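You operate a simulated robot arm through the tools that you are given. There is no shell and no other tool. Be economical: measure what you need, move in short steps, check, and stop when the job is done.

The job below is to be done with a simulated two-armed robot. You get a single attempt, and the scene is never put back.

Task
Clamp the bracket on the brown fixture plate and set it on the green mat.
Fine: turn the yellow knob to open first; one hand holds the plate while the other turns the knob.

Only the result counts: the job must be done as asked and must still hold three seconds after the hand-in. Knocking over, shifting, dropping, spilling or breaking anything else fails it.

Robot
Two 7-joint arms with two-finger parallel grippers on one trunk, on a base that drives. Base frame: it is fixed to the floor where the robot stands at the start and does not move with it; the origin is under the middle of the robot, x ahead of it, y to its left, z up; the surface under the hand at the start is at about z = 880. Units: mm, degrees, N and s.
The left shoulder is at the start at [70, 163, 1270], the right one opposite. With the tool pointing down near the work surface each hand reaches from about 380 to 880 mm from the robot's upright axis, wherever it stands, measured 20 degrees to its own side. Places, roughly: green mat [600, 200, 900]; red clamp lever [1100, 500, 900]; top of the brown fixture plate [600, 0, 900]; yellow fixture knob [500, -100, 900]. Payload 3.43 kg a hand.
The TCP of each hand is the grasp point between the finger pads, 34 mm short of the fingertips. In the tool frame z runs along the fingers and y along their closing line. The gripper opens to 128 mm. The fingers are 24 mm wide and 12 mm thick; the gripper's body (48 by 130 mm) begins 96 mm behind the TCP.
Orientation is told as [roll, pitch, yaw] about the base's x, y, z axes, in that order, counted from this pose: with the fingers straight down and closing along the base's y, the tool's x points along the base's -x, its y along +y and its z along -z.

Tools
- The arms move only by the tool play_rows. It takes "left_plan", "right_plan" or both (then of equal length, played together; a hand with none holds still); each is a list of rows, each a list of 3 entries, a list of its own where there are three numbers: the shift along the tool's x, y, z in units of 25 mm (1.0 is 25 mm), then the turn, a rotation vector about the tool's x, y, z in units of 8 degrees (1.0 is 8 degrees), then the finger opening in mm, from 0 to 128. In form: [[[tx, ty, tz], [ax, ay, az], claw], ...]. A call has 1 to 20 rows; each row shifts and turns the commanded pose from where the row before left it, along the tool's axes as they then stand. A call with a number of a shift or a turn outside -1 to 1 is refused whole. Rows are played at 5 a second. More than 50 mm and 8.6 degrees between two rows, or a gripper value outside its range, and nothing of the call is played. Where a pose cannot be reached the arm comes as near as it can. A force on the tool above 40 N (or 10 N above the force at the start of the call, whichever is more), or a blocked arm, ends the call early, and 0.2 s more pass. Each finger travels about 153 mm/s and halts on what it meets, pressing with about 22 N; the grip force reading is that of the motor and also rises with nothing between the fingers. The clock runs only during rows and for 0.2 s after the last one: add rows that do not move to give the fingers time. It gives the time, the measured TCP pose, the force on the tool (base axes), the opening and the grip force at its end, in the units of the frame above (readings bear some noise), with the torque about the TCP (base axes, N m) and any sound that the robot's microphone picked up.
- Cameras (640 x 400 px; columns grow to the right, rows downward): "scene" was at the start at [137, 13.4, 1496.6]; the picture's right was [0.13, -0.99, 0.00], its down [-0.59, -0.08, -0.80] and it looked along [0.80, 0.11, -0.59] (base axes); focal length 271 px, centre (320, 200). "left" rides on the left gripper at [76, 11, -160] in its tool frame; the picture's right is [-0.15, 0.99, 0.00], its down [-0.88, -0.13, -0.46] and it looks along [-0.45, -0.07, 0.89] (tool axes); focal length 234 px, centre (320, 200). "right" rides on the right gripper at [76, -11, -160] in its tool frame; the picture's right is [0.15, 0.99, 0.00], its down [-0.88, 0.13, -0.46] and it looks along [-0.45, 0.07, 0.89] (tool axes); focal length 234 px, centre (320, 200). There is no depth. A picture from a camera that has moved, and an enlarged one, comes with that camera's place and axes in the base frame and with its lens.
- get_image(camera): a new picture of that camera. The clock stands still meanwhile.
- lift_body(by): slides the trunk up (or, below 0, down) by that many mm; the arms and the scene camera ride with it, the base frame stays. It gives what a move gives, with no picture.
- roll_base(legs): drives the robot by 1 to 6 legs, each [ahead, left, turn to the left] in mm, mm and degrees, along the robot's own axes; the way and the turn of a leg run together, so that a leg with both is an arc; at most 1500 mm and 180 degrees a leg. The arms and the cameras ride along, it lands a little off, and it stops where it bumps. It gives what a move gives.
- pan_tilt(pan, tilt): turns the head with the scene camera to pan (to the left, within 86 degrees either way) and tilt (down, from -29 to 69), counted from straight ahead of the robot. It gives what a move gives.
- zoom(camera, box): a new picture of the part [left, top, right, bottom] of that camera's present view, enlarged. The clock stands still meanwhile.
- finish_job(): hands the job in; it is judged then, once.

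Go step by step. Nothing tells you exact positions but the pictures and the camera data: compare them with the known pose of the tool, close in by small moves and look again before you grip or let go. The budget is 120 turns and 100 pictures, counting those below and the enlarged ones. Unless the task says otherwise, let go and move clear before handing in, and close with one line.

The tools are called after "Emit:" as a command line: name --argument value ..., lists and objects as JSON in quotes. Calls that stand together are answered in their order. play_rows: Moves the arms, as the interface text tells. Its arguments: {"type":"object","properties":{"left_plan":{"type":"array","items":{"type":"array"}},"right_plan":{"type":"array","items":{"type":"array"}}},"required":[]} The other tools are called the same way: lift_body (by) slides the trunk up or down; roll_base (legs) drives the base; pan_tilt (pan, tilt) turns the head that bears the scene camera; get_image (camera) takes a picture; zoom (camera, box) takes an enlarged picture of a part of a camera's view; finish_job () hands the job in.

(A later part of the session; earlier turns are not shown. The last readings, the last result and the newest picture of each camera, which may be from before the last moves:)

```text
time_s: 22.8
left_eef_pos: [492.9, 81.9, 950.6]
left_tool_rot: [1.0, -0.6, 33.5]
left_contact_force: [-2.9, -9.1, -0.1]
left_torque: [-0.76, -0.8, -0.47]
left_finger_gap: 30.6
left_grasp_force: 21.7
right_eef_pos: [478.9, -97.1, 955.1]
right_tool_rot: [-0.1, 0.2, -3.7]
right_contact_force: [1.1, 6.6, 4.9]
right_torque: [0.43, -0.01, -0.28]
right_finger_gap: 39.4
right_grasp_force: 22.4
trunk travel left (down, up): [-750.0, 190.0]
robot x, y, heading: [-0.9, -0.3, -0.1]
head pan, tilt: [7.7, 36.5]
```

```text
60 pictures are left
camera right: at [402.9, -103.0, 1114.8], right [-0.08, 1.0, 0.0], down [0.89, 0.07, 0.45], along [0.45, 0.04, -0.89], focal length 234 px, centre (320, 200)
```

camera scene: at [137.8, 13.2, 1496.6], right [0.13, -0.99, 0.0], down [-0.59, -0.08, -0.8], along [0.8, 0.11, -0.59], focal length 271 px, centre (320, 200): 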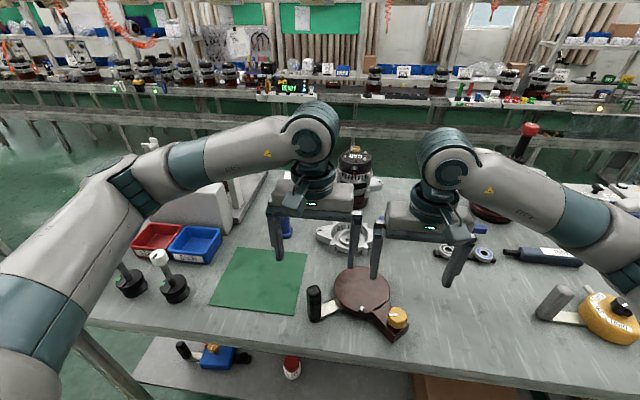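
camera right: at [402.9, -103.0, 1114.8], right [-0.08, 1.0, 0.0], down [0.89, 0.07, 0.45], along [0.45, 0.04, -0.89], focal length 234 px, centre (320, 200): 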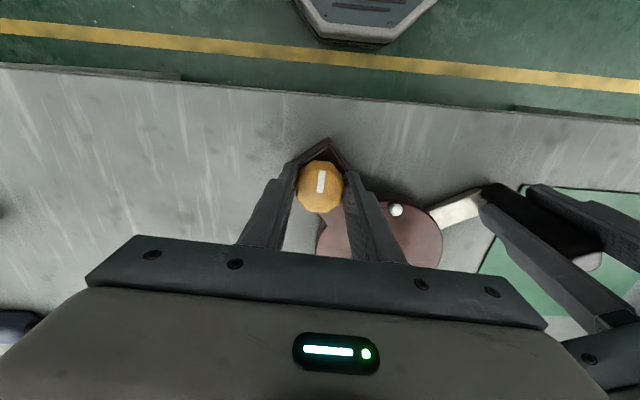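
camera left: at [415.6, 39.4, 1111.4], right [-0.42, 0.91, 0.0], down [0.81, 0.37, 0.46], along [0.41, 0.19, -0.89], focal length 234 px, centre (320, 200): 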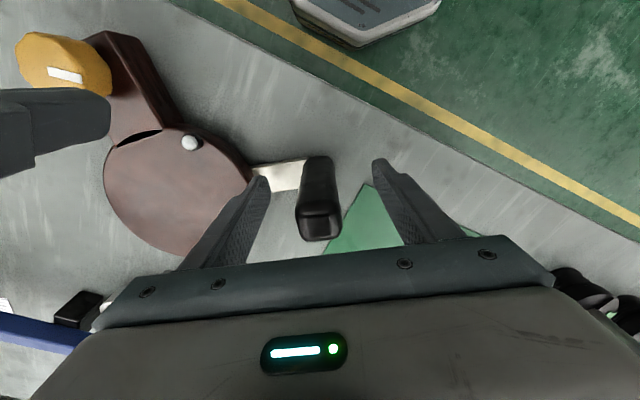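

The mark stopped following at about 180°, so the knob has reached its end stop (about 80–90° from its start), which I take as open. Now I'll release both hands, raising them clear.

Emit:
play_rows --right_plan '[[[0, 0, 0], [0, 0, 0], 60], [[0, 0, 0], [0, 0, 0], 90], [[0, 0, -1], [0, 0, 0], 90], [[0, 0, -1], [0, 0, 0], 90], [[0, 0, -1], [0, 0, 0], 90], [[0, 0, -1], [0, 0, 0], 90], [[-1, 0, -1], [0, 0, 0], 120], [[-1, 0, -1], [0, 0, 0], 120], [[-1, 0, 0], [0, 0, 0], 120], [[-1, 0, 0], [0, 0, 0], 120]]' --left_plan '[[[0, 0, 0], [0, 0, 0], 50], [[0, 0, 0], [0, 0, 0], 90], [[0, 0, -1], [0, 0, 0], 90], [[0, 0, -1], [0, 0, 0], 90], [[0, 0, -1], [0, 0, 0], 90], [[0, 0, -1], [0, 0, 0], 90], [[0, 0.5, -1], [0, 0, 0], 90], [[0, 1, -1], [0, 0, 0], 90], [[0, 1, 0], [0, 0, 0], 90], [[0, 1, 0], [0, 0, 0], 90]]'

Emit:
get_image --camera "right"

Emit:
zoom --camera "scene" --box '[270, 190, 430, 340]'

```text
time_s: 25.0
left_eef_pos: [443.3, 153.7, 1101.3]
left_tool_rot: [1.1, -0.4, 33.5]
left_contact_force: [0.7, 0.4, 0.5]
left_torque: [-0.03, 0.0, 0.02]
left_finger_gap: 89.9
left_grasp_force: 0.0
right_eef_pos: [579.5, -102.1, 1104.0]
right_tool_rot: [-0.1, 0.1, -3.7]
right_contact_force: [-0.4, 0.3, 0.2]
right_torque: [0.0, -0.03, -0.05]
right_finger_gap: 119.9
right_grasp_force: 0.0
trunk travel left (down, up): [-750.0, 190.0]
robot x, y, heading: [-0.3, -2.7, -0.2]
head pan, tilt: [7.7, 36.5]
```

```text
59 pictures are left
camera right: at [503.1, -107.8, 1264.5], right [-0.08, 1.0, 0.0], down [0.89, 0.07, 0.45], along [0.45, 0.04, -0.89], focal length 234 px, centre (320, 200)
```

right: 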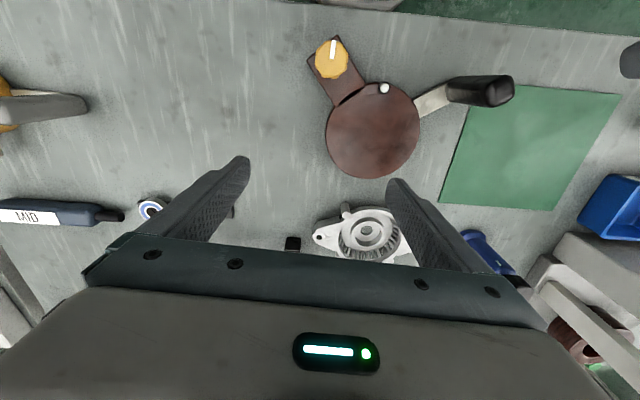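

```text
2.67 times, centred on (350, 265) of scene
camera zoom: at [137.3, 14.6, 1496.6], right [0.13, -0.99, 0.0], down [-0.59, -0.08, -0.8], along [0.8, 0.11, -0.59], focal length 723 px, centre (240, 27)
```

zoom: 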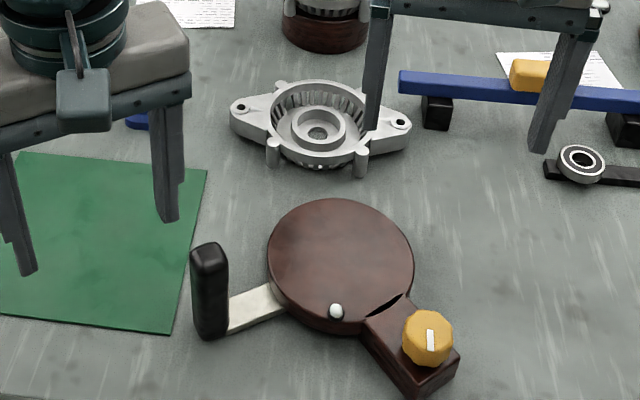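

Plate centre is now at about [562, -24] and the bracket hub near [742, 3]. I'll take the right hand above the bracket for a closer look.

Emit:
play_rows --right_plan '[[[-0.9, 0.82, 0], [0, 0, -0.46], 120], [[-0.9, 0.82, 0], [0, 0, 0], 120], [[-0.9, 0.82, 0], [0, 0, 0], 120], [[-0.9, 0.82, 0], [0, 0, 0], 120], [[-0.9, 0.82, 0], [0, 0, 0], 120]]'

Emit:
get_image --camera "right"

Emit:
zoom --camera "right" --box '[230, 80, 410, 250]'

```text
time_s: 26.2
left_eef_pos: [444.3, 155.0, 1101.2]
left_tool_rot: [1.0, -0.4, 33.6]
left_contact_force: [1.2, 0.9, -1.1]
left_torque: [-0.01, -0.02, -0.01]
left_finger_gap: 90.2
left_grasp_force: 0.0
right_eef_pos: [695.6, 0.4, 1103.2]
right_tool_rot: [-0.1, 0.2, -0.1]
right_contact_force: [0.3, 0.1, 0.1]
right_torque: [0.0, -0.01, -0.01]
right_finger_gap: 120.2
right_grasp_force: 0.1
trunk travel left (down, up): [-750.0, 190.0]
robot x, y, heading: [-2.7, 0.1, -0.2]
head pan, tilt: [7.7, 36.5]
```

```text
57 pictures are left
camera right: at [618.6, -10.8, 1264.3], right [-0.14, 0.99, 0.0], down [0.88, 0.13, 0.45], along [0.45, 0.06, -0.89], focal length 234 px, centre (320, 200)
```

right: 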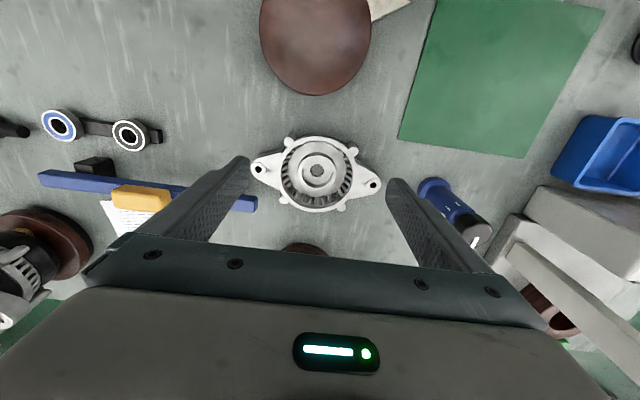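

```text
2.35 times, centred on (320, 165) of right
camera zoom: at [618.6, -10.8, 1264.3], right [-0.14, 0.99, 0.0], down [0.88, 0.13, 0.45], along [0.45, 0.06, -0.89], focal length 551 px, centre (320, 282)
```

zoom: 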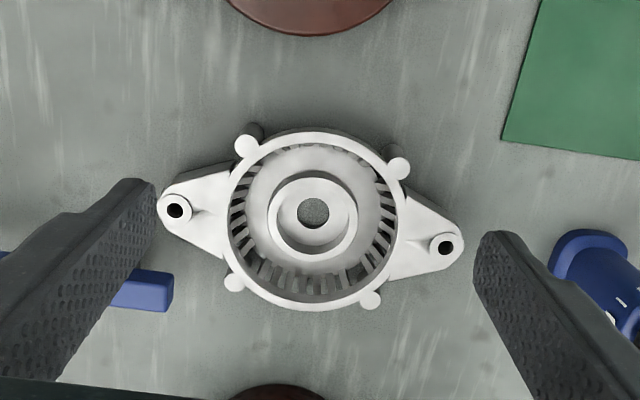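

The bracket's ring is centred near [745, 1], about 120 mm across, wings along y, with a 60 mm hub inside that my fingers can straddle. I'll move above the hub with a 74 mm opening and look again.

Emit:
play_rows --right_plan '[[[-0.5, 0, 0.6], [0, 0, 0], 74], [[-0.5, 0, 0.9], [0, 0, 0], 74], [[-0.5, 0, 0.9], [0, 0, 0], 74], [[-0.5, 0, 0.9], [0, 0, 0], 74], [[0, 0, 0], [0, 0, 0], 74]]'

Emit:
get_image --camera "right"

Emit:
zoom --camera "scene" --box '[290, 180, 410, 270]'

```text
time_s: 27.4
left_eef_pos: [443.9, 151.5, 1101.6]
left_tool_rot: [1.0, -0.5, 33.6]
left_contact_force: [-0.7, 0.7, 0.1]
left_torque: [0.01, -0.03, -0.01]
left_finger_gap: 90.0
left_grasp_force: 0.1
right_eef_pos: [744.2, -1.8, 1021.7]
right_tool_rot: [-0.1, 0.1, -0.1]
right_contact_force: [1.2, -0.3, 0.3]
right_torque: [0.01, -0.02, 0.01]
right_finger_gap: 74.3
right_grasp_force: 0.1
trunk travel left (down, up): [-750.0, 190.0]
robot x, y, heading: [1.1, 0.0, 0.3]
head pan, tilt: [7.7, 36.5]
```

```text
55 pictures are left
camera right: at [668.8, -12.1, 1182.1], right [-0.14, 0.99, 0.0], down [0.88, 0.13, 0.45], along [0.45, 0.07, -0.89], focal length 234 px, centre (320, 200)
```

right: 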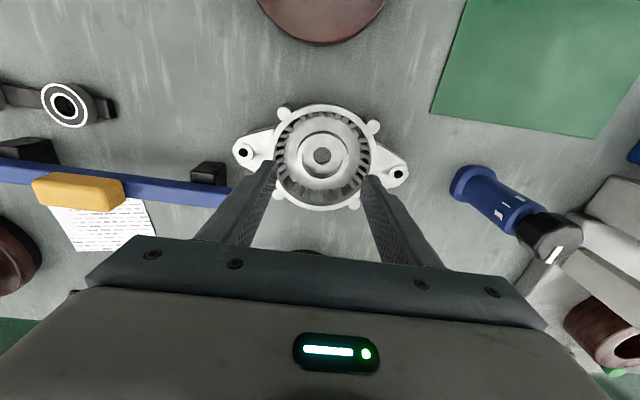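

```text
4.44 times, centred on (350, 225) of scene
camera zoom: at [136.8, 13.1, 1496.7], right [0.13, -0.99, 0.0], down [-0.59, -0.08, -0.8], along [0.8, 0.11, -0.59], focal length 1205 px, centre (187, 89)
```

zoom: 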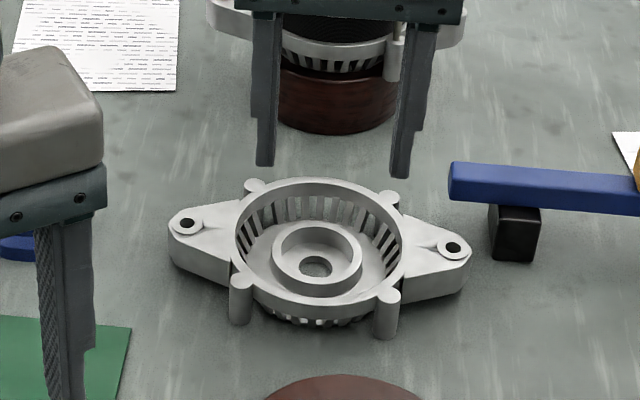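

The hub axis is at about [743.5, 1]. I'll correct 2.5 mm in y and descend so the fingertips just enter the ring.

Emit:
play_rows --right_plan '[[[0, 0.1, 0.9], [0, 0, 0], 74], [[0, 0, 0.9], [0, 0, 0], 74], [[0, 0, 0.7], [0, 0, 0], 74], [[0, 0, 0.2], [0, 0, 0], 74], [[0, 0, 0], [0, 0, 0], 74]]'

Emit:
zoom --camera "right" --box '[220, 100, 420, 250]'

Emit:
zoom --camera "scene" --box '[310, 200, 390, 260]'

```text
time_s: 28.6
left_eef_pos: [444.2, 152.8, 1102.0]
left_tool_rot: [1.1, -0.5, 33.5]
left_contact_force: [0.0, 0.5, 0.0]
left_torque: [-0.02, 0.0, -0.01]
left_finger_gap: 90.1
left_grasp_force: 0.0
right_eef_pos: [743.3, 0.6, 954.1]
right_tool_rot: [-0.1, 0.2, -0.1]
right_contact_force: [-0.5, 0.0, 0.5]
right_torque: [0.02, -0.02, 0.01]
right_finger_gap: 74.0
right_grasp_force: 0.0
trunk travel left (down, up): [-750.0, 190.0]
robot x, y, heading: [0.1, -0.1, -0.2]
head pan, tilt: [7.7, 36.5]
```

```text
2.67 times, centred on (320, 175) of right
camera zoom: at [667.6, -11.4, 1113.9], right [-0.15, 0.99, 0.0], down [0.88, 0.13, 0.45], along [0.45, 0.07, -0.89], focal length 624 px, centre (320, 267)
```

zoom: 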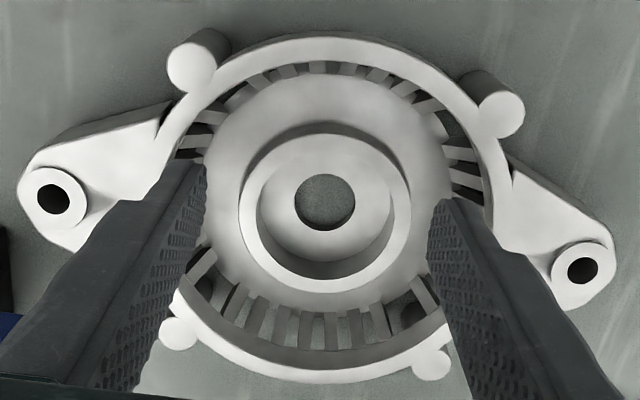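

```text
6.67 times, centred on (350, 230) of scene
camera zoom: at [137.1, 13.2, 1496.7], right [0.13, -0.99, 0.0], down [-0.59, -0.08, -0.8], along [0.8, 0.11, -0.59], focal length 1807 px, centre (120, 0)
```

zoom: 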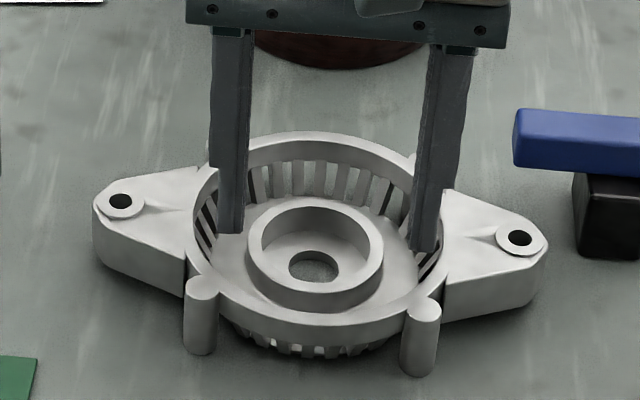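

Both fingertips are inside the ring on either side of the hub. I'll descend gently until near the bowl floor.

Emit:
play_rows --right_plan '[[[0, 0.06, 0.2], [0, 0, 0], 74], [[0, 0, 0.2], [0, 0, 0], 74], [[0, 0, 0.1], [0, 0, 0], 74], [[0, 0, 0.1], [0, 0, 0], 74], [[0, 0, 0], [0, 0, 0], 74]]'

Emit:
zoom --camera "scene" --box '[310, 200, 390, 260]'

```text
time_s: 29.8
left_eef_pos: [444.6, 153.1, 1102.4]
left_tool_rot: [1.0, -0.4, 33.5]
left_contact_force: [-0.3, -0.1, -1.1]
left_torque: [0.0, 0.06, -0.01]
left_finger_gap: 89.9
left_grasp_force: 0.1
right_eef_pos: [744.0, 1.5, 939.2]
right_tool_rot: [-0.1, 0.3, -0.1]
right_contact_force: [-0.4, -0.1, 0.0]
right_torque: [-0.01, 0.03, -0.02]
right_finger_gap: 73.7
right_grasp_force: 0.0
trunk travel left (down, up): [-750.0, 190.0]
robot x, y, heading: [-2.2, -2.4, 0.1]
head pan, tilt: [7.7, 36.5]
```

```text
6.67 times, centred on (350, 230) of scene
camera zoom: at [137.2, 13.3, 1496.6], right [0.13, -0.99, 0.0], down [-0.59, -0.08, -0.8], along [0.8, 0.11, -0.59], focal length 1807 px, centre (120, 0)
```

zoom: 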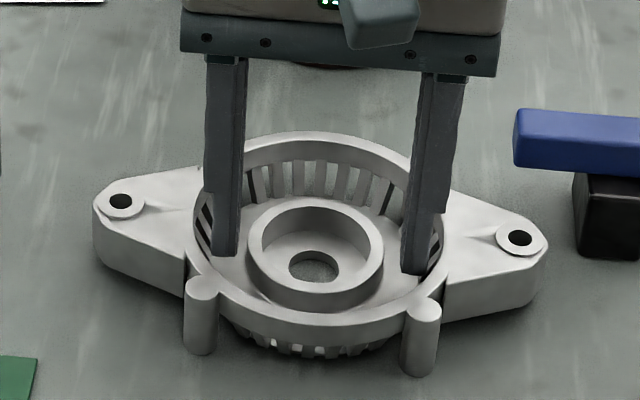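

No contact yet; a few more millimetres down in tiny steps.

Emit:
play_rows --right_plan '[[[0, 0, 0.1], [0, 0, 0], 74], [[0, 0, 0.1], [0, 0, 0], 74], [[0, 0, 0.1], [0, 0, 0], 74], [[0, 0, 0], [0, 0, 0], 74]]'

```text
time_s: 30.8
left_eef_pos: [444.8, 151.5, 1102.6]
left_tool_rot: [1.1, -0.4, 33.5]
left_contact_force: [0.3, -0.2, -0.5]
left_torque: [0.04, 0.03, -0.02]
left_finger_gap: 89.9
left_grasp_force: 0.0
right_eef_pos: [744.0, 1.5, 932.2]
right_tool_rot: [-0.1, 0.1, -0.1]
right_contact_force: [0.1, 0.7, -0.3]
right_torque: [0.01, -0.02, -0.01]
right_finger_gap: 74.0
right_grasp_force: 0.0
trunk travel left (down, up): [-750.0, 190.0]
robot x, y, heading: [-2.7, 1.7, -0.3]
head pan, tilt: [7.7, 36.5]
```

Tips are at z ≈ 898 and still free. I'll close on the hub here and read the gap.

Emit:
play_rows --right_plan '[[[0, 0, 0.08], [0, 0, 0], 74], [[0, 0, 0], [0, 0, 0], 66], [[0, 0, 0], [0, 0, 0], 50], [[0, 0, 0], [0, 0, 0], 40], [[0, 0, 0], [0, 0, 0], 40]]'

Emit:
zoom --camera "scene" --box '[310, 200, 390, 260]'

```text
time_s: 32.0
left_eef_pos: [444.5, 152.9, 1101.8]
left_tool_rot: [1.0, -0.6, 33.6]
left_contact_force: [-0.3, -0.4, 0.1]
left_torque: [0.0, -0.03, 0.0]
left_finger_gap: 89.9
left_grasp_force: 0.1
right_eef_pos: [744.1, 2.8, 928.1]
right_tool_rot: [-0.2, 0.3, -0.1]
right_contact_force: [-0.8, 1.3, -0.2]
right_torque: [0.15, 0.08, -0.01]
right_finger_gap: 63.7
right_grasp_force: 21.8
trunk travel left (down, up): [-750.0, 190.0]
robot x, y, heading: [-4.2, -2.0, 0.0]
head pan, tilt: [7.7, 36.5]
```

```text
6.67 times, centred on (350, 230) of scene
camera zoom: at [137.2, 13.5, 1496.6], right [0.13, -0.99, 0.0], down [-0.59, -0.08, -0.8], along [0.8, 0.11, -0.59], focal length 1807 px, centre (120, 0)
```

zoom: 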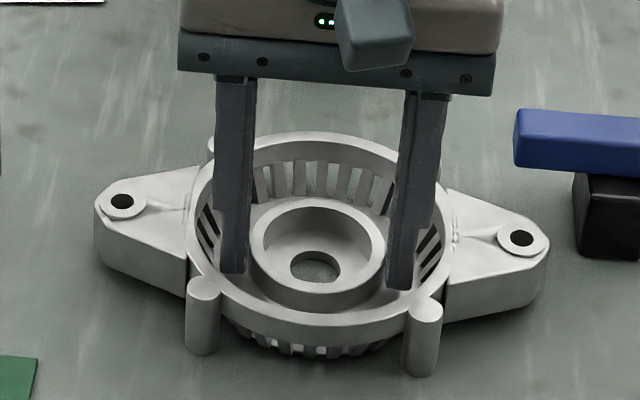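

The hub is gripped (64 mm). Lift straight up slowly and check.

Emit:
play_rows --right_plan '[[[0, 0, -0.2], [0, 0, 0], 40], [[0, 0, -0.4], [0, 0, 0], 40], [[0, 0, -0.6], [0, 0, 0], 40], [[0, 0, -0.6], [0, 0, 0], 40], [[0, 0, -0.6], [0, 0, 0], 40], [[0, 0, -0.6], [0, 0, 0], 40], [[0, 0, -0.6], [0, 0, 0], 40], [[0, 0, 0], [0, 0, 0], 40]]'

Emit:
zoom --camera "scene" --box '[270, 160, 430, 280]'

```text
time_s: 33.8
left_eef_pos: [444.5, 152.5, 1100.8]
left_tool_rot: [1.1, -0.6, 33.5]
left_contact_force: [0.4, -0.2, -0.4]
left_torque: [-0.02, 0.03, -0.03]
left_finger_gap: 89.8
left_grasp_force: 0.1
right_eef_pos: [745.3, 2.4, 1019.6]
right_tool_rot: [-0.1, 0.1, -0.1]
right_contact_force: [-0.2, 0.4, -0.1]
right_torque: [0.02, 0.02, 0.0]
right_finger_gap: 39.8
right_grasp_force: 0.1
trunk travel left (down, up): [-750.0, 190.0]
robot x, y, heading: [-1.7, -1.4, 0.1]
head pan, tilt: [7.7, 36.5]
```

```text
3.33 times, centred on (350, 220) of scene
camera zoom: at [137.4, 13.3, 1496.6], right [0.13, -0.99, 0.0], down [-0.59, -0.08, -0.8], along [0.8, 0.11, -0.59], focal length 904 px, centre (220, 133)
```

zoom: 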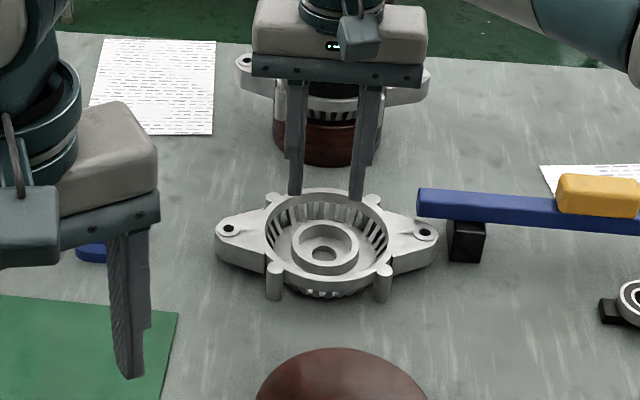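

The hub slipped out of the grip and the bracket stayed in place. I'll go down again, deeper this time to the bowl floor, and re-grip.

Emit:
play_rows --right_plan '[[[0, -0.02, 0], [0, 0, 0], 74], [[0, 0, 0.9], [0, 0, 0], 74], [[0, 0, 0.9], [0, 0, 0], 74], [[0, 0, 0.9], [0, 0, 0], 74], [[0, 0, 0.9], [0, 0, 0], 74], [[0, 0, 0.2], [0, 0, 0], 74], [[0, 0, 0.1], [0, 0, 0], 74], [[0, 0, 0.1], [0, 0, 0], 74], [[0, 0, 0.1], [0, 0, 0], 74], [[0, 0, 0], [0, 0, 0], 74]]'

```text
time_s: 35.0
left_eef_pos: [442.7, 153.6, 1101.1]
left_tool_rot: [0.9, -0.6, 33.5]
left_contact_force: [-0.3, -0.5, -0.9]
left_torque: [0.03, 0.02, 0.01]
left_finger_gap: 89.8
left_grasp_force: 0.0
right_eef_pos: [743.7, 1.7, 949.8]
right_tool_rot: [0.1, -0.1, 0.0]
right_contact_force: [-5.6, -0.3, 14.5]
right_torque: [-0.7, 0.38, -0.22]
right_finger_gap: 74.6
right_grasp_force: 0.6
trunk travel left (down, up): [-750.0, 190.0]
robot x, y, heading: [1.1, 1.8, 0.1]
head pan, tilt: [7.7, 36.5]
stopped in row 5 (right hand): the force on the tool passed its limit at 52 N (the readings are from after the stop); the commanded pose is now the measured one
```

The fingers touched something at tip height 916; looking.

Emit:
zoom --camera "scene" --box '[310, 195, 390, 255]'

Emit:
zoom --camera "right" --box '[220, 100, 420, 250]'

```text
6.67 times, centred on (350, 225) of scene
camera zoom: at [134.7, 13.1, 1496.9], right [0.13, -0.99, 0.0], down [-0.59, -0.08, -0.81], along [0.8, 0.11, -0.59], focal length 1807 px, centre (120, 33)
```

zoom: 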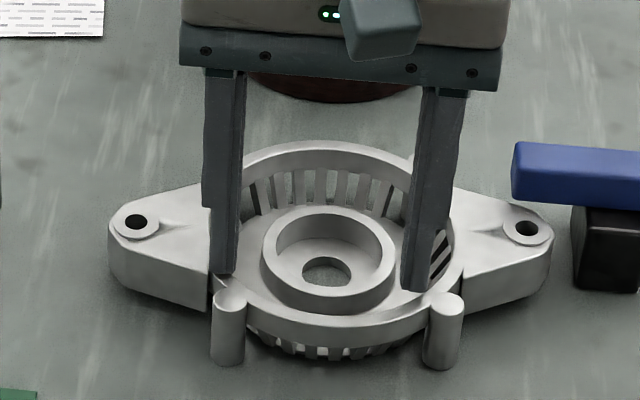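

```text
2.67 times, centred on (320, 175) of right
camera zoom: at [666.0, -9.5, 1109.7], right [-0.15, 0.99, 0.0], down [0.88, 0.13, 0.46], along [0.45, 0.07, -0.89], focal length 624 px, centre (320, 267)
```

zoom: 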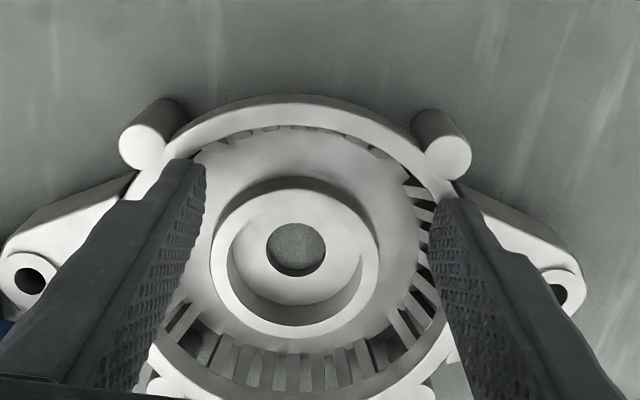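

The bracket had shifted about 15–20 mm forward when it slipped. I'll lift the hand clear and re-measure.

Emit:
play_rows --right_plan '[[[0, 0, -1], [0, 0, 0], 74], [[0, 0, -1], [0, 0, 0], 74], [[0, 0, -1], [0, 0, 0], 74], [[0, 0, 0], [0, 0, 0], 74]]'

Emit:
zoom --camera "right" --box '[200, 60, 440, 240]'

Emit:
zoom --camera "scene" --box '[310, 195, 390, 255]'

```text
time_s: 36.0
left_eef_pos: [443.4, 151.8, 1101.7]
left_tool_rot: [1.0, -0.5, 33.3]
left_contact_force: [0.2, 0.8, -0.2]
left_torque: [0.0, 0.0, -0.01]
left_finger_gap: 89.9
left_grasp_force: 0.1
right_eef_pos: [742.5, -0.9, 1021.3]
right_tool_rot: [0.2, 0.0, 0.0]
right_contact_force: [-0.5, 0.1, -0.7]
right_torque: [0.03, -0.01, 0.03]
right_finger_gap: 74.1
right_grasp_force: 0.0
trunk travel left (down, up): [-750.0, 190.0]
robot x, y, heading: [-1.6, -0.3, -0.2]
head pan, tilt: [7.7, 36.5]
```

```text
2.22 times, centred on (320, 150) of right
camera zoom: at [666.4, -11.8, 1181.7], right [-0.15, 0.99, 0.0], down [0.88, 0.13, 0.46], along [0.45, 0.07, -0.89], focal length 520 px, centre (320, 311)
```

zoom: 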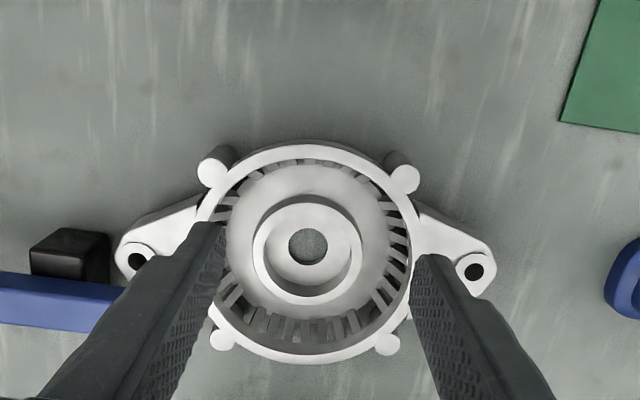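

```text
6.67 times, centred on (350, 225) of scene
camera zoom: at [137.2, 13.1, 1496.6], right [0.13, -0.99, 0.0], down [-0.59, -0.08, -0.8], along [0.8, 0.11, -0.59], focal length 1807 px, centre (120, 33)
```

zoom: 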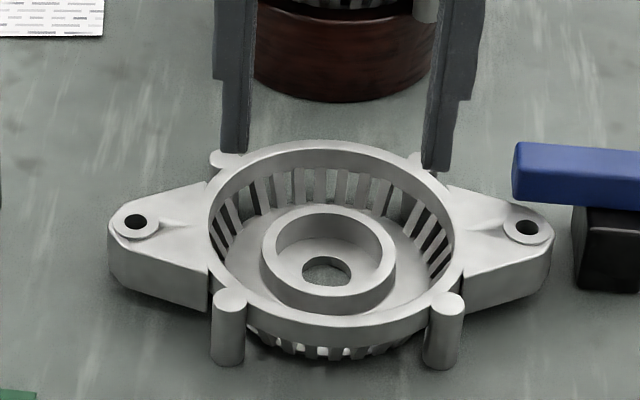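

The bracket is at about [763, -4] now, hub top z 915, rim z ~925. The hub grip only used the fingertips, so I'll grip the rim from outside across x (120 mm) with the pads' centre at rim height; first rotate the hand to yaw -90°.

Emit:
play_rows --right_plan '[[[-0.8, -0.12, 0], [0, 0, 0.9375], 128], [[0, 0, 0], [0, 0, 0.9375], 128], [[0, 0, 0], [0, 0, 0.9375], 128], [[0, 0, 0], [0, 0, 0.9375], 128], [[0, 0, 0], [0, 0, 0.9375], 128], [[0, 0, 0], [0, 0, 0.9375], 128], [[0, 0, 0], [0, 0, 0.9375], 128], [[0, 0, 0], [0, 0, 0.9375], 128], [[0, 0, 0], [0, 0, 0.9375], 128], [[0, 0, 0], [0, 0, 0.9375], 128], [[0, 0, 0], [0, 0, 0.9375], 128], [[0, 0, 0], [0, 0, 0.9375], 128], [[0, 0, 0], [0, 0, 0], 128]]'

Emit:
get_image --camera "right"

Emit:
zoom --camera "scene" --box '[290, 170, 410, 260]'

```text
time_s: 38.8
left_eef_pos: [443.8, 151.6, 1101.6]
left_tool_rot: [1.0, -0.5, 33.5]
left_contact_force: [0.4, 0.5, -0.7]
left_torque: [0.01, 0.0, -0.02]
left_finger_gap: 90.0
left_grasp_force: 0.1
right_eef_pos: [764.9, -1.7, 1022.2]
right_tool_rot: [0.0, 0.1, -90.0]
right_contact_force: [-0.7, 0.2, 0.2]
right_torque: [0.06, 0.0, 0.0]
right_finger_gap: 128.2
right_grasp_force: 0.1
trunk travel left (down, up): [-750.0, 190.0]
robot x, y, heading: [-2.0, -1.7, 0.1]
head pan, tilt: [7.7, 36.5]
```

```text
44 pictures are left
camera right: at [753.3, 74.2, 1182.4], right [0.99, 0.14, 0.0], down [0.13, -0.88, 0.45], along [0.07, -0.45, -0.89], focal length 234 px, centre (320, 200)
```

right: 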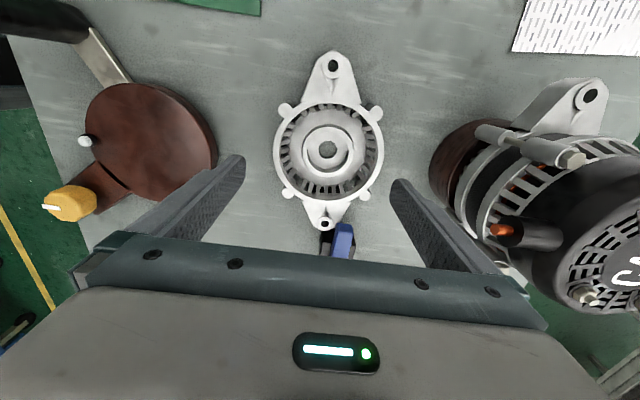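

```text
4.44 times, centred on (350, 215) of scene
camera zoom: at [137.4, 13.3, 1496.6], right [0.13, -0.99, 0.0], down [-0.59, -0.08, -0.8], along [0.8, 0.11, -0.59], focal length 1205 px, centre (187, 133)
```

zoom: 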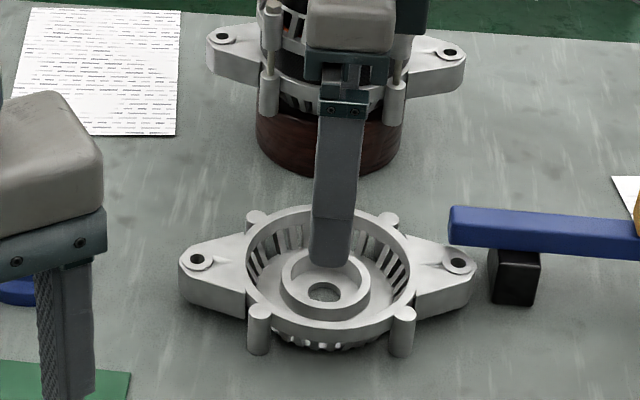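

Cross-checking both cameras, the bracket sits lower than I thought (rim top z ≈ 912–914) with centre near x 770, which explains the slip: only the very fingertips touched the hub. I'll zoom to pin down the centre and rim diameter.

Emit:
zoom --camera "right" --box '[240, 40, 420, 240]'

```text
2.00 times, centred on (330, 140) of right
camera zoom: at [753.3, 74.2, 1182.4], right [0.99, 0.14, 0.0], down [0.13, -0.88, 0.45], along [0.07, -0.45, -0.89], focal length 468 px, centre (300, 320)
```

zoom: 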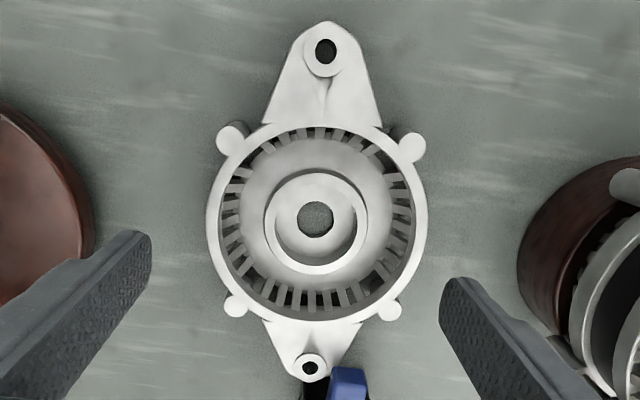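

The rim (≈128 mm) is too wide for the gripper, but the hub (64 mm, top z ≈ 900) centred at about [773.5, -0.5] is fine if the tips go right to the bowl floor. I'll shift over it and descend to just above the rim.

Emit:
play_rows --right_plan '[[[0.04, 0.34, 0.6], [0, 0, 0], 78], [[0, 0, 0.8], [0, 0, 0], 78], [[0, 0, 0.8], [0, 0, 0], 78], [[0, 0, 0.5], [0, 0, 0], 78], [[0, 0, 0], [0, 0, 0], 78]]'

Emit:
zoom --camera "right" --box '[220, 100, 420, 250]'

```text
time_s: 40.0
left_eef_pos: [444.7, 152.3, 1101.9]
left_tool_rot: [1.0, -0.5, 33.5]
left_contact_force: [1.1, -0.4, -0.1]
left_torque: [0.0, -0.03, 0.03]
left_finger_gap: 90.2
left_grasp_force: 0.1
right_eef_pos: [772.6, -0.6, 953.4]
right_tool_rot: [0.0, 0.2, -90.1]
right_contact_force: [-0.7, -0.2, 0.0]
right_torque: [-0.04, 0.03, -0.02]
right_finger_gap: 77.7
right_grasp_force: 0.1
trunk travel left (down, up): [-750.0, 190.0]
robot x, y, heading: [4.6, 0.3, 0.3]
head pan, tilt: [7.7, 36.5]
```

```text
2.67 times, centred on (320, 175) of right
camera zoom: at [760.4, 74.3, 1113.9], right [0.99, 0.15, 0.0], down [0.13, -0.88, 0.45], along [0.07, -0.45, -0.89], focal length 624 px, centre (320, 267)
```

zoom: 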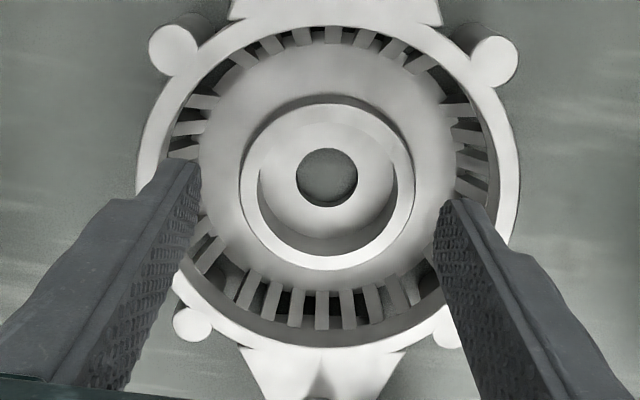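

Hub centre confirmed at about [774.8, -1]. Descending gently toward the bowl floor.

Emit:
play_rows --right_plan '[[[0, 0.08, 0.4], [0, 0, 0], 78], [[0, 0, 0.3], [0, 0, 0], 78], [[0, 0, 0.2], [0, 0, 0], 78], [[0, 0, 0.1], [0, 0, 0], 78], [[0, 0, 0.08], [0, 0, 0], 78], [[0, 0, 0.08], [0, 0, 0], 78], [[0, 0, 0], [0, 0, 0], 78]]'

```text
time_s: 41.6
left_eef_pos: [444.7, 151.7, 1102.7]
left_tool_rot: [1.0, -0.5, 33.4]
left_contact_force: [-0.4, 0.5, 0.5]
left_torque: [0.01, 0.01, -0.01]
left_finger_gap: 89.9
left_grasp_force: 0.1
right_eef_pos: [775.4, -0.9, 925.6]
right_tool_rot: [-0.1, 0.1, -90.0]
right_contact_force: [-0.5, 0.1, 0.2]
right_torque: [0.0, -0.03, 0.01]
right_finger_gap: 78.2
right_grasp_force: 0.1
trunk travel left (down, up): [-750.0, 190.0]
robot x, y, heading: [2.3, 2.5, -0.2]
head pan, tilt: [7.7, 36.5]
```

Emit:
play_rows --right_plan '[[[0, 0, 0.06], [0, 0, 0], 78], [[0, 0, 0.06], [0, 0, 0], 78], [[0, 0, 0.06], [0, 0, 0], 78], [[0, 0, 0], [0, 0, 0], 78]]'

```text
time_s: 42.6
left_eef_pos: [442.9, 153.2, 1101.6]
left_tool_rot: [1.0, -0.5, 33.4]
left_contact_force: [-0.1, 0.1, 1.0]
left_torque: [-0.02, 0.01, -0.01]
left_finger_gap: 89.8
left_grasp_force: 0.0
right_eef_pos: [773.9, -1.4, 921.2]
right_tool_rot: [0.0, 0.1, -90.1]
right_contact_force: [0.8, -0.2, 7.3]
right_torque: [-0.09, 0.23, 0.06]
right_finger_gap: 77.2
right_grasp_force: 0.1
trunk travel left (down, up): [-750.0, 190.0]
robot x, y, heading: [1.7, -1.5, 0.0]
head pan, tilt: [7.7, 36.5]
```

The tips touch the bowl floor (z ≈ 887). Closing here, then a slow small lift to test.

Emit:
play_rows --right_plan '[[[0, 0, -0.04], [0, 0, 0], 76], [[0, 0, 0], [0, 0, 0], 68], [[0, 0, 0], [0, 0, 0], 55], [[0, 0, 0], [0, 0, 0], 30], [[0, 0, 0], [0, 0, 0], 30], [[0, 0, -0.1], [0, 0, 0], 30], [[0, 0, -0.15], [0, 0, 0], 30], [[0, 0, -0.15], [0, 0, 0], 30], [[0, 0, -0.2], [0, 0, 0], 30], [[0, 0, 0], [0, 0, 0], 30]]'

Emit:
zoom --camera "scene" --box '[300, 180, 400, 255]'

```text
time_s: 44.8
left_eef_pos: [445.6, 152.7, 1100.0]
left_tool_rot: [1.1, -0.4, 33.5]
left_contact_force: [0.8, 0.4, -0.1]
left_torque: [-0.01, -0.01, -0.04]
left_finger_gap: 89.9
left_grasp_force: 0.0
right_eef_pos: [775.8, 0.2, 936.4]
right_tool_rot: [0.0, 0.2, -90.2]
right_contact_force: [-0.2, -0.7, -8.6]
right_torque: [0.18, 0.06, -0.01]
right_finger_gap: 62.1
right_grasp_force: 21.8
trunk travel left (down, up): [-750.0, 190.0]
robot x, y, heading: [-4.1, -0.9, 0.1]
head pan, tilt: [7.7, 36.5]
```

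```text
5.33 times, centred on (350, 218) of scene
camera zoom: at [138.7, 13.3, 1496.5], right [0.13, -0.99, 0.0], down [-0.59, -0.08, -0.8], along [0.8, 0.11, -0.6], focal length 1446 px, centre (160, 107)
```

zoom: 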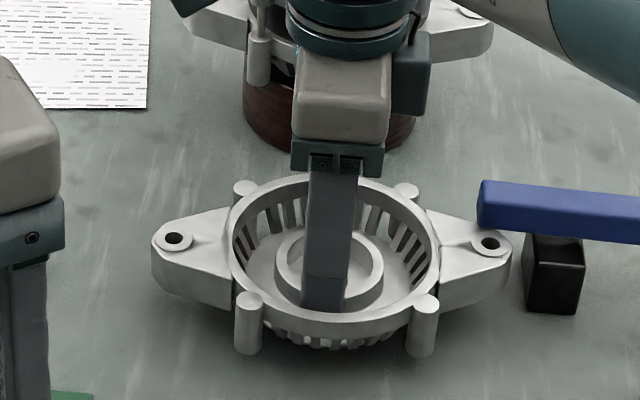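

The bracket is held (about 0.9 kg). I'll lift it higher and carry it back over the plate, moving the left hand a bit further out of the way.

Emit:
play_rows --right_plan '[[[0, 0, -0.5], [0, 0, 0], 30], [[0, 0, -0.6], [0, 0, 0], 30], [[0, 0, -0.6], [0, 0, 0], 30], [[0, 0, -0.6], [0, 0, 0], 30], [[0, 0, -0.5], [0, 0, 0], 30], [[0, -0.3, -0.1], [0, 0, 0], 30], [[0, -0.6, 0], [0, 0, 0], 30], [[-0.1, -0.7, 0], [0, 0, 0], 30], [[-0.1, -0.7, 0], [0, 0, 0], 30], [[-0.1, -0.7, 0], [0, 0, 0], 30], [[-0.1, -0.7, 0], [0, 0, 0], 30], [[-0.1, -0.7, 0], [0, 0, 0], 30], [[-0.1, -0.7, 0], [0, 0, 0], 30], [[-0.1, -0.7, 0], [0, 0, 0], 30], [[-0.1, -0.7, 0], [0, 0, 0], 30], [[-0.1, -0.7, 0], [0, 0, 0], 30], [[0, -0.6, 0], [0, 0, 0], 30], [[0, -0.3, 0], [0, 0, 0], 30], [[0, 0, 0], [0, 0, 0], 30]]' --left_plan '[[[0, 0.6, 0], [0, 0, 0], 90], [[0, 0.6, 0], [0, 0, 0], 90], [[0, 0.6, 0], [0, 0, 0], 90], [[0, 0.6, 0], [0, 0, 0], 90], [[0, 0.6, 0], [0, 0, 0], 90], [[0, 0, 0], [0, 0, 0], 90], [[0, 0, 0], [0, 0, 0], 90], [[0, 0, 0], [0, 0, 0], 90], [[0, 0, 0], [0, 0, 0], 90], [[0, 0, 0], [0, 0, 0], 90], [[0, 0, 0], [0, 0, 0], 90], [[0, 0, 0], [0, 0, 0], 90], [[0, 0, 0], [0, 0, 0], 90], [[0, 0, 0], [0, 0, 0], 90], [[0, 0, 0], [0, 0, 0], 90], [[0, 0, 0], [0, 0, 0], 90], [[0, 0, 0], [0, 0, 0], 90], [[0, 0, 0], [0, 0, 0], 90], [[0, 0, 0], [0, 0, 0], 90]]'

Emit:
zoom --camera "scene" --box '[250, 180, 450, 340]'

Emit:
get_image --camera "right"

```text
time_s: 48.8
left_eef_pos: [403.3, 216.6, 1102.6]
left_tool_rot: [1.1, -0.5, 33.5]
left_contact_force: [0.6, 0.0, -0.4]
left_torque: [-0.01, 0.0, -0.02]
left_finger_gap: 90.3
left_grasp_force: 0.0
right_eef_pos: [573.3, -23.2, 1010.4]
right_tool_rot: [0.0, 0.1, -90.0]
right_contact_force: [0.6, -0.4, -5.8]
right_torque: [0.02, 0.02, 0.02]
right_finger_gap: 62.0
right_grasp_force: 21.3
trunk travel left (down, up): [-750.0, 190.0]
robot x, y, heading: [0.7, -1.8, 0.1]
head pan, tilt: [7.7, 36.5]
```

```text
2.50 times, centred on (350, 260) of scene
camera zoom: at [138.1, 13.2, 1496.5], right [0.13, -0.99, 0.0], down [-0.59, -0.08, -0.8], along [0.8, 0.11, -0.59], focal length 678 px, centre (245, 50)
```

zoom: 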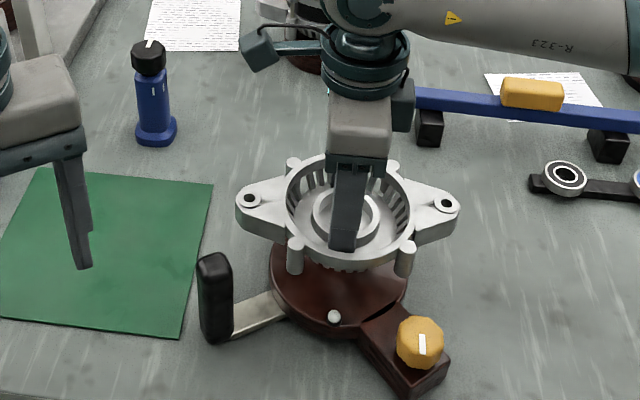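

```text
38 pictures are left
camera right: at [561.3, 52.1, 1169.6], right [0.99, 0.15, 0.0], down [0.13, -0.88, 0.45], along [0.07, -0.45, -0.89], focal length 234 px, centre (320, 200)
```

right: 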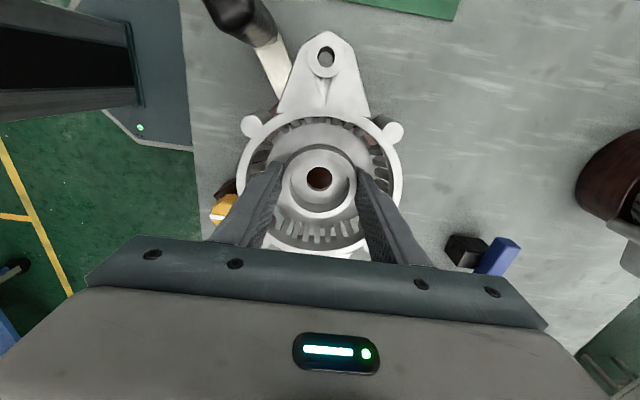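

The bracket is now above the plate, about 7 mm too far forward of the plate centre [566, -23]. I'll correct and lower to about 8 mm above the plate and check clearances with the ball.

Emit:
play_rows --right_plan '[[[0.01, -0.28, 0.4], [0, 0, 0], 30], [[0, 0, 0.5], [0, 0, 0], 30], [[0, 0, 0.5], [0, 0, 0], 30], [[0, 0, 0.45], [0, 0, 0], 30], [[0, 0, 0], [0, 0, 0], 30]]'

Emit:
zoom --camera "scene" --box '[300, 220, 420, 320]'

Emit:
zoom --camera "left" --box '[0, 0, 320, 260]'

```text
time_s: 50.0
left_eef_pos: [402.7, 214.9, 1102.3]
left_tool_rot: [1.0, -0.5, 33.5]
left_contact_force: [0.2, -0.1, -0.5]
left_torque: [-0.02, 0.02, 0.0]
left_finger_gap: 90.2
left_grasp_force: 0.1
right_eef_pos: [566.2, -20.6, 963.0]
right_tool_rot: [0.0, 0.2, -90.1]
right_contact_force: [0.2, 0.5, -6.1]
right_torque: [0.02, -0.01, 0.01]
right_finger_gap: 61.9
right_grasp_force: 22.4
trunk travel left (down, up): [-750.0, 190.0]
robot x, y, heading: [2.1, -1.2, -0.0]
head pan, tilt: [7.7, 36.5]
```

```text
4.00 times, centred on (360, 270) of scene
camera zoom: at [137.9, 13.4, 1496.6], right [0.13, -0.99, 0.0], down [-0.59, -0.08, -0.8], along [0.8, 0.11, -0.59], focal length 1084 px, centre (160, -80)
```

zoom: 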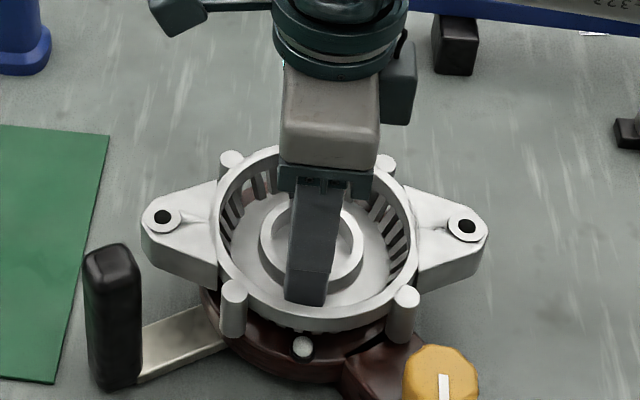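

```text
1.54 times, centred on (160, 130) of left
camera zoom: at [333.5, 179.2, 1262.6], right [-0.42, 0.91, 0.02], down [0.81, 0.37, 0.46], along [0.41, 0.21, -0.89], focal length 360 px, centre (566, 308)
```

zoom: 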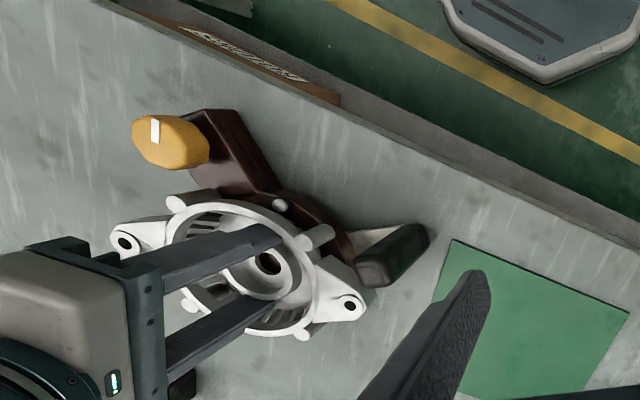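

Alignment looks good; the ball sits in front of the bowl between the front posts. I'll nudge 2 mm in -y and lower gently until contact.

Emit:
play_rows --right_plan '[[[-0.09, 0, 0.1], [0, 0, 0], 30], [[0, 0, 0.1], [0, 0, 0], 30], [[0, 0, 0.06], [0, 0, 0], 30], [[0, 0, 0.06], [0, 0, 0], 30], [[0, 0, 0], [0, 0, 0], 30]]'

```text
time_s: 51.2
left_eef_pos: [403.0, 214.5, 1102.8]
left_tool_rot: [1.1, -0.5, 33.4]
left_contact_force: [0.2, 0.8, -0.7]
left_torque: [0.01, 0.01, 0.01]
left_finger_gap: 90.1
left_grasp_force: 0.0
right_eef_pos: [565.9, -24.6, 955.4]
right_tool_rot: [0.1, 0.2, -90.1]
right_contact_force: [3.3, -1.8, 9.3]
right_torque: [-0.38, 0.21, 0.32]
right_finger_gap: 61.8
right_grasp_force: 21.9
trunk travel left (down, up): [-750.0, 190.0]
robot x, y, heading: [0.4, 3.3, 0.0]
head pan, tilt: [7.7, 36.5]
```

Contact is felt at the expected height (z ≈ 955). A quick look before releasing.

Emit:
zoom --camera "scene" --box '[300, 220, 420, 320]'

Emit:
zoom --camera "left" --box '[40, 60, 260, 240]'

```text
4.00 times, centred on (360, 270) of scene
camera zoom: at [137.0, 13.1, 1496.9], right [0.13, -0.99, 0.0], down [-0.59, -0.08, -0.8], along [0.8, 0.11, -0.59], focal length 1084 px, centre (160, -80)
```

zoom: 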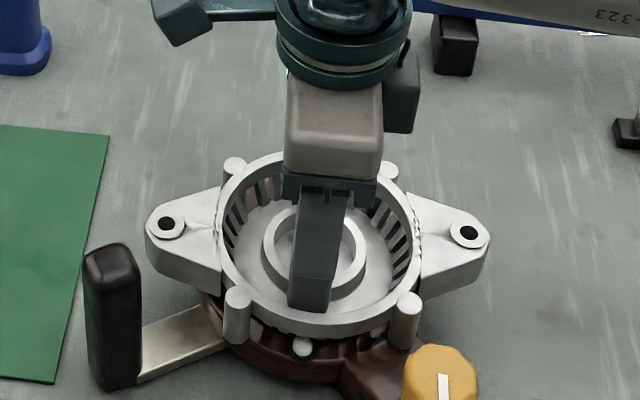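

```text
2.22 times, centred on (150, 150) of left
camera zoom: at [332.7, 179.0, 1263.1], right [-0.42, 0.91, 0.02], down [0.81, 0.37, 0.46], along [0.41, 0.21, -0.89], focal length 520 px, centre (698, 311)
```

zoom: 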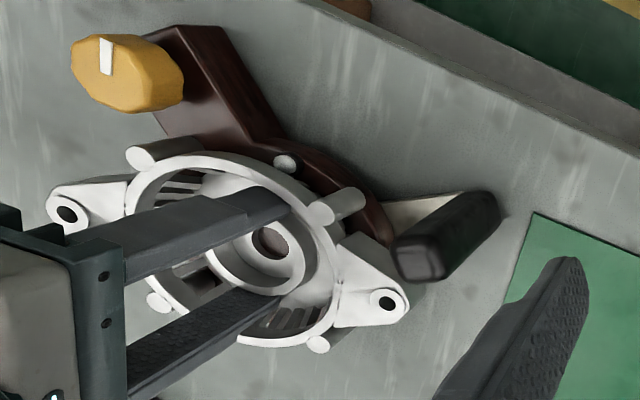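

It sits flat on the plate. Releasing by opening to 78 mm and lifting out.

Emit:
play_rows --right_plan '[[[0, 0, -0.05], [0, 0, 0], 66], [[0, 0, 0], [0, 0, 0], 76], [[0, 0, 0], [0, 0, 0], 76], [[0, 0, -0.3], [0, 0, 0], 76], [[0, 0, -0.6], [0, 0, 0], 76], [[0, 0, -1], [0, 0, 0], 76], [[0, 0, -1], [0, 0, 0], 76], [[0, 0, -1], [0, 0, 0], 76], [[0, 0, 0], [0, 0, 0], 76]]'

Emit:
get_image --camera "right"

Emit:
zoom --camera "scene" --box '[290, 220, 430, 340]'

```text
time_s: 53.2
left_eef_pos: [403.0, 215.3, 1102.9]
left_tool_rot: [0.9, -0.5, 33.5]
left_contact_force: [0.1, -0.5, 0.8]
left_torque: [0.01, -0.02, -0.02]
left_finger_gap: 90.2
left_grasp_force: 0.1
right_eef_pos: [565.0, -23.1, 1054.5]
right_tool_rot: [0.0, 0.1, -90.0]
right_contact_force: [1.5, -0.8, -0.4]
right_torque: [0.04, 0.0, -0.01]
right_finger_gap: 76.1
right_grasp_force: 0.0
trunk travel left (down, up): [-750.0, 190.0]
robot x, y, heading: [-2.0, 2.3, 0.2]
head pan, tilt: [7.7, 36.5]
```

```text
33 pictures are left
camera right: at [553.1, 52.5, 1214.0], right [0.99, 0.15, 0.0], down [0.13, -0.88, 0.45], along [0.07, -0.45, -0.89], focal length 234 px, centre (320, 200)
```

right: 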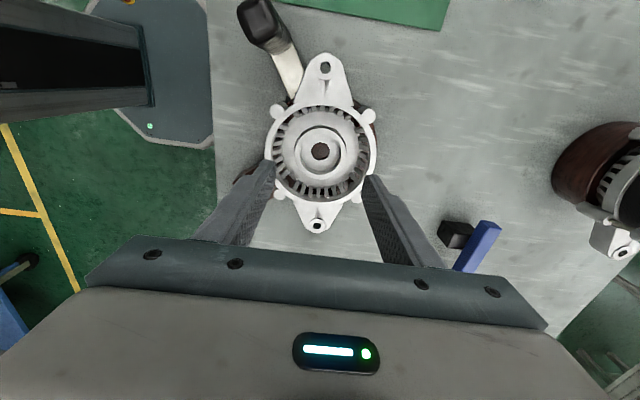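

```text
3.33 times, centred on (360, 280) of scene
camera zoom: at [137.6, 13.1, 1496.6], right [0.13, -0.99, 0.0], down [-0.59, -0.08, -0.8], along [0.8, 0.11, -0.59], focal length 904 px, centre (187, -67)
```

zoom: 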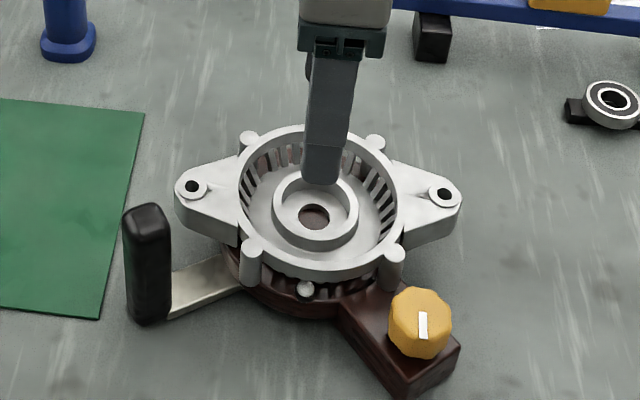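

The bracket is on the plate. I'll zoom to check its centring on the plate.

Emit:
zoom --camera "right" --box '[230, 30, 410, 240]'

Emit:
zoom --camera "left" --box '[40, 50, 280, 240]'

```text
1.90 times, centred on (320, 135) of right
camera zoom: at [553.1, 52.5, 1214.0], right [0.99, 0.15, 0.0], down [0.13, -0.88, 0.45], along [0.07, -0.45, -0.89], focal length 446 px, centre (320, 324)
```

zoom: 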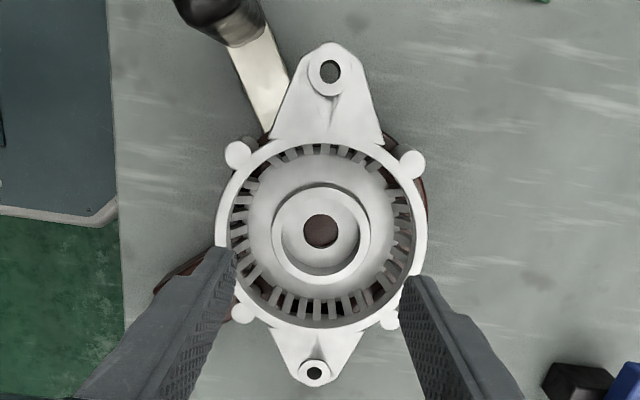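

```text
2.11 times, centred on (160, 145) of left
camera zoom: at [333.2, 179.0, 1262.7], right [-0.42, 0.91, 0.02], down [0.81, 0.37, 0.46], along [0.41, 0.21, -0.89], focal length 493 px, centre (657, 316)
```

zoom: 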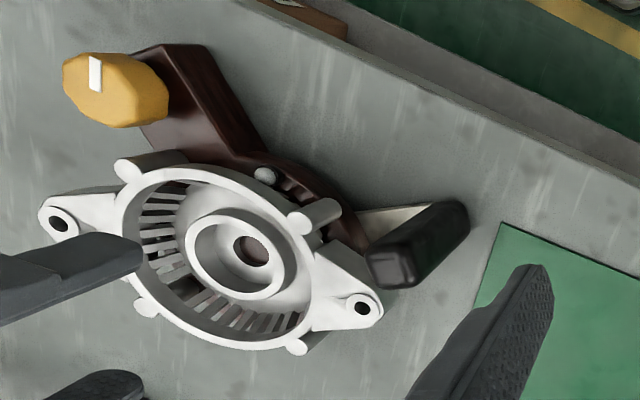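

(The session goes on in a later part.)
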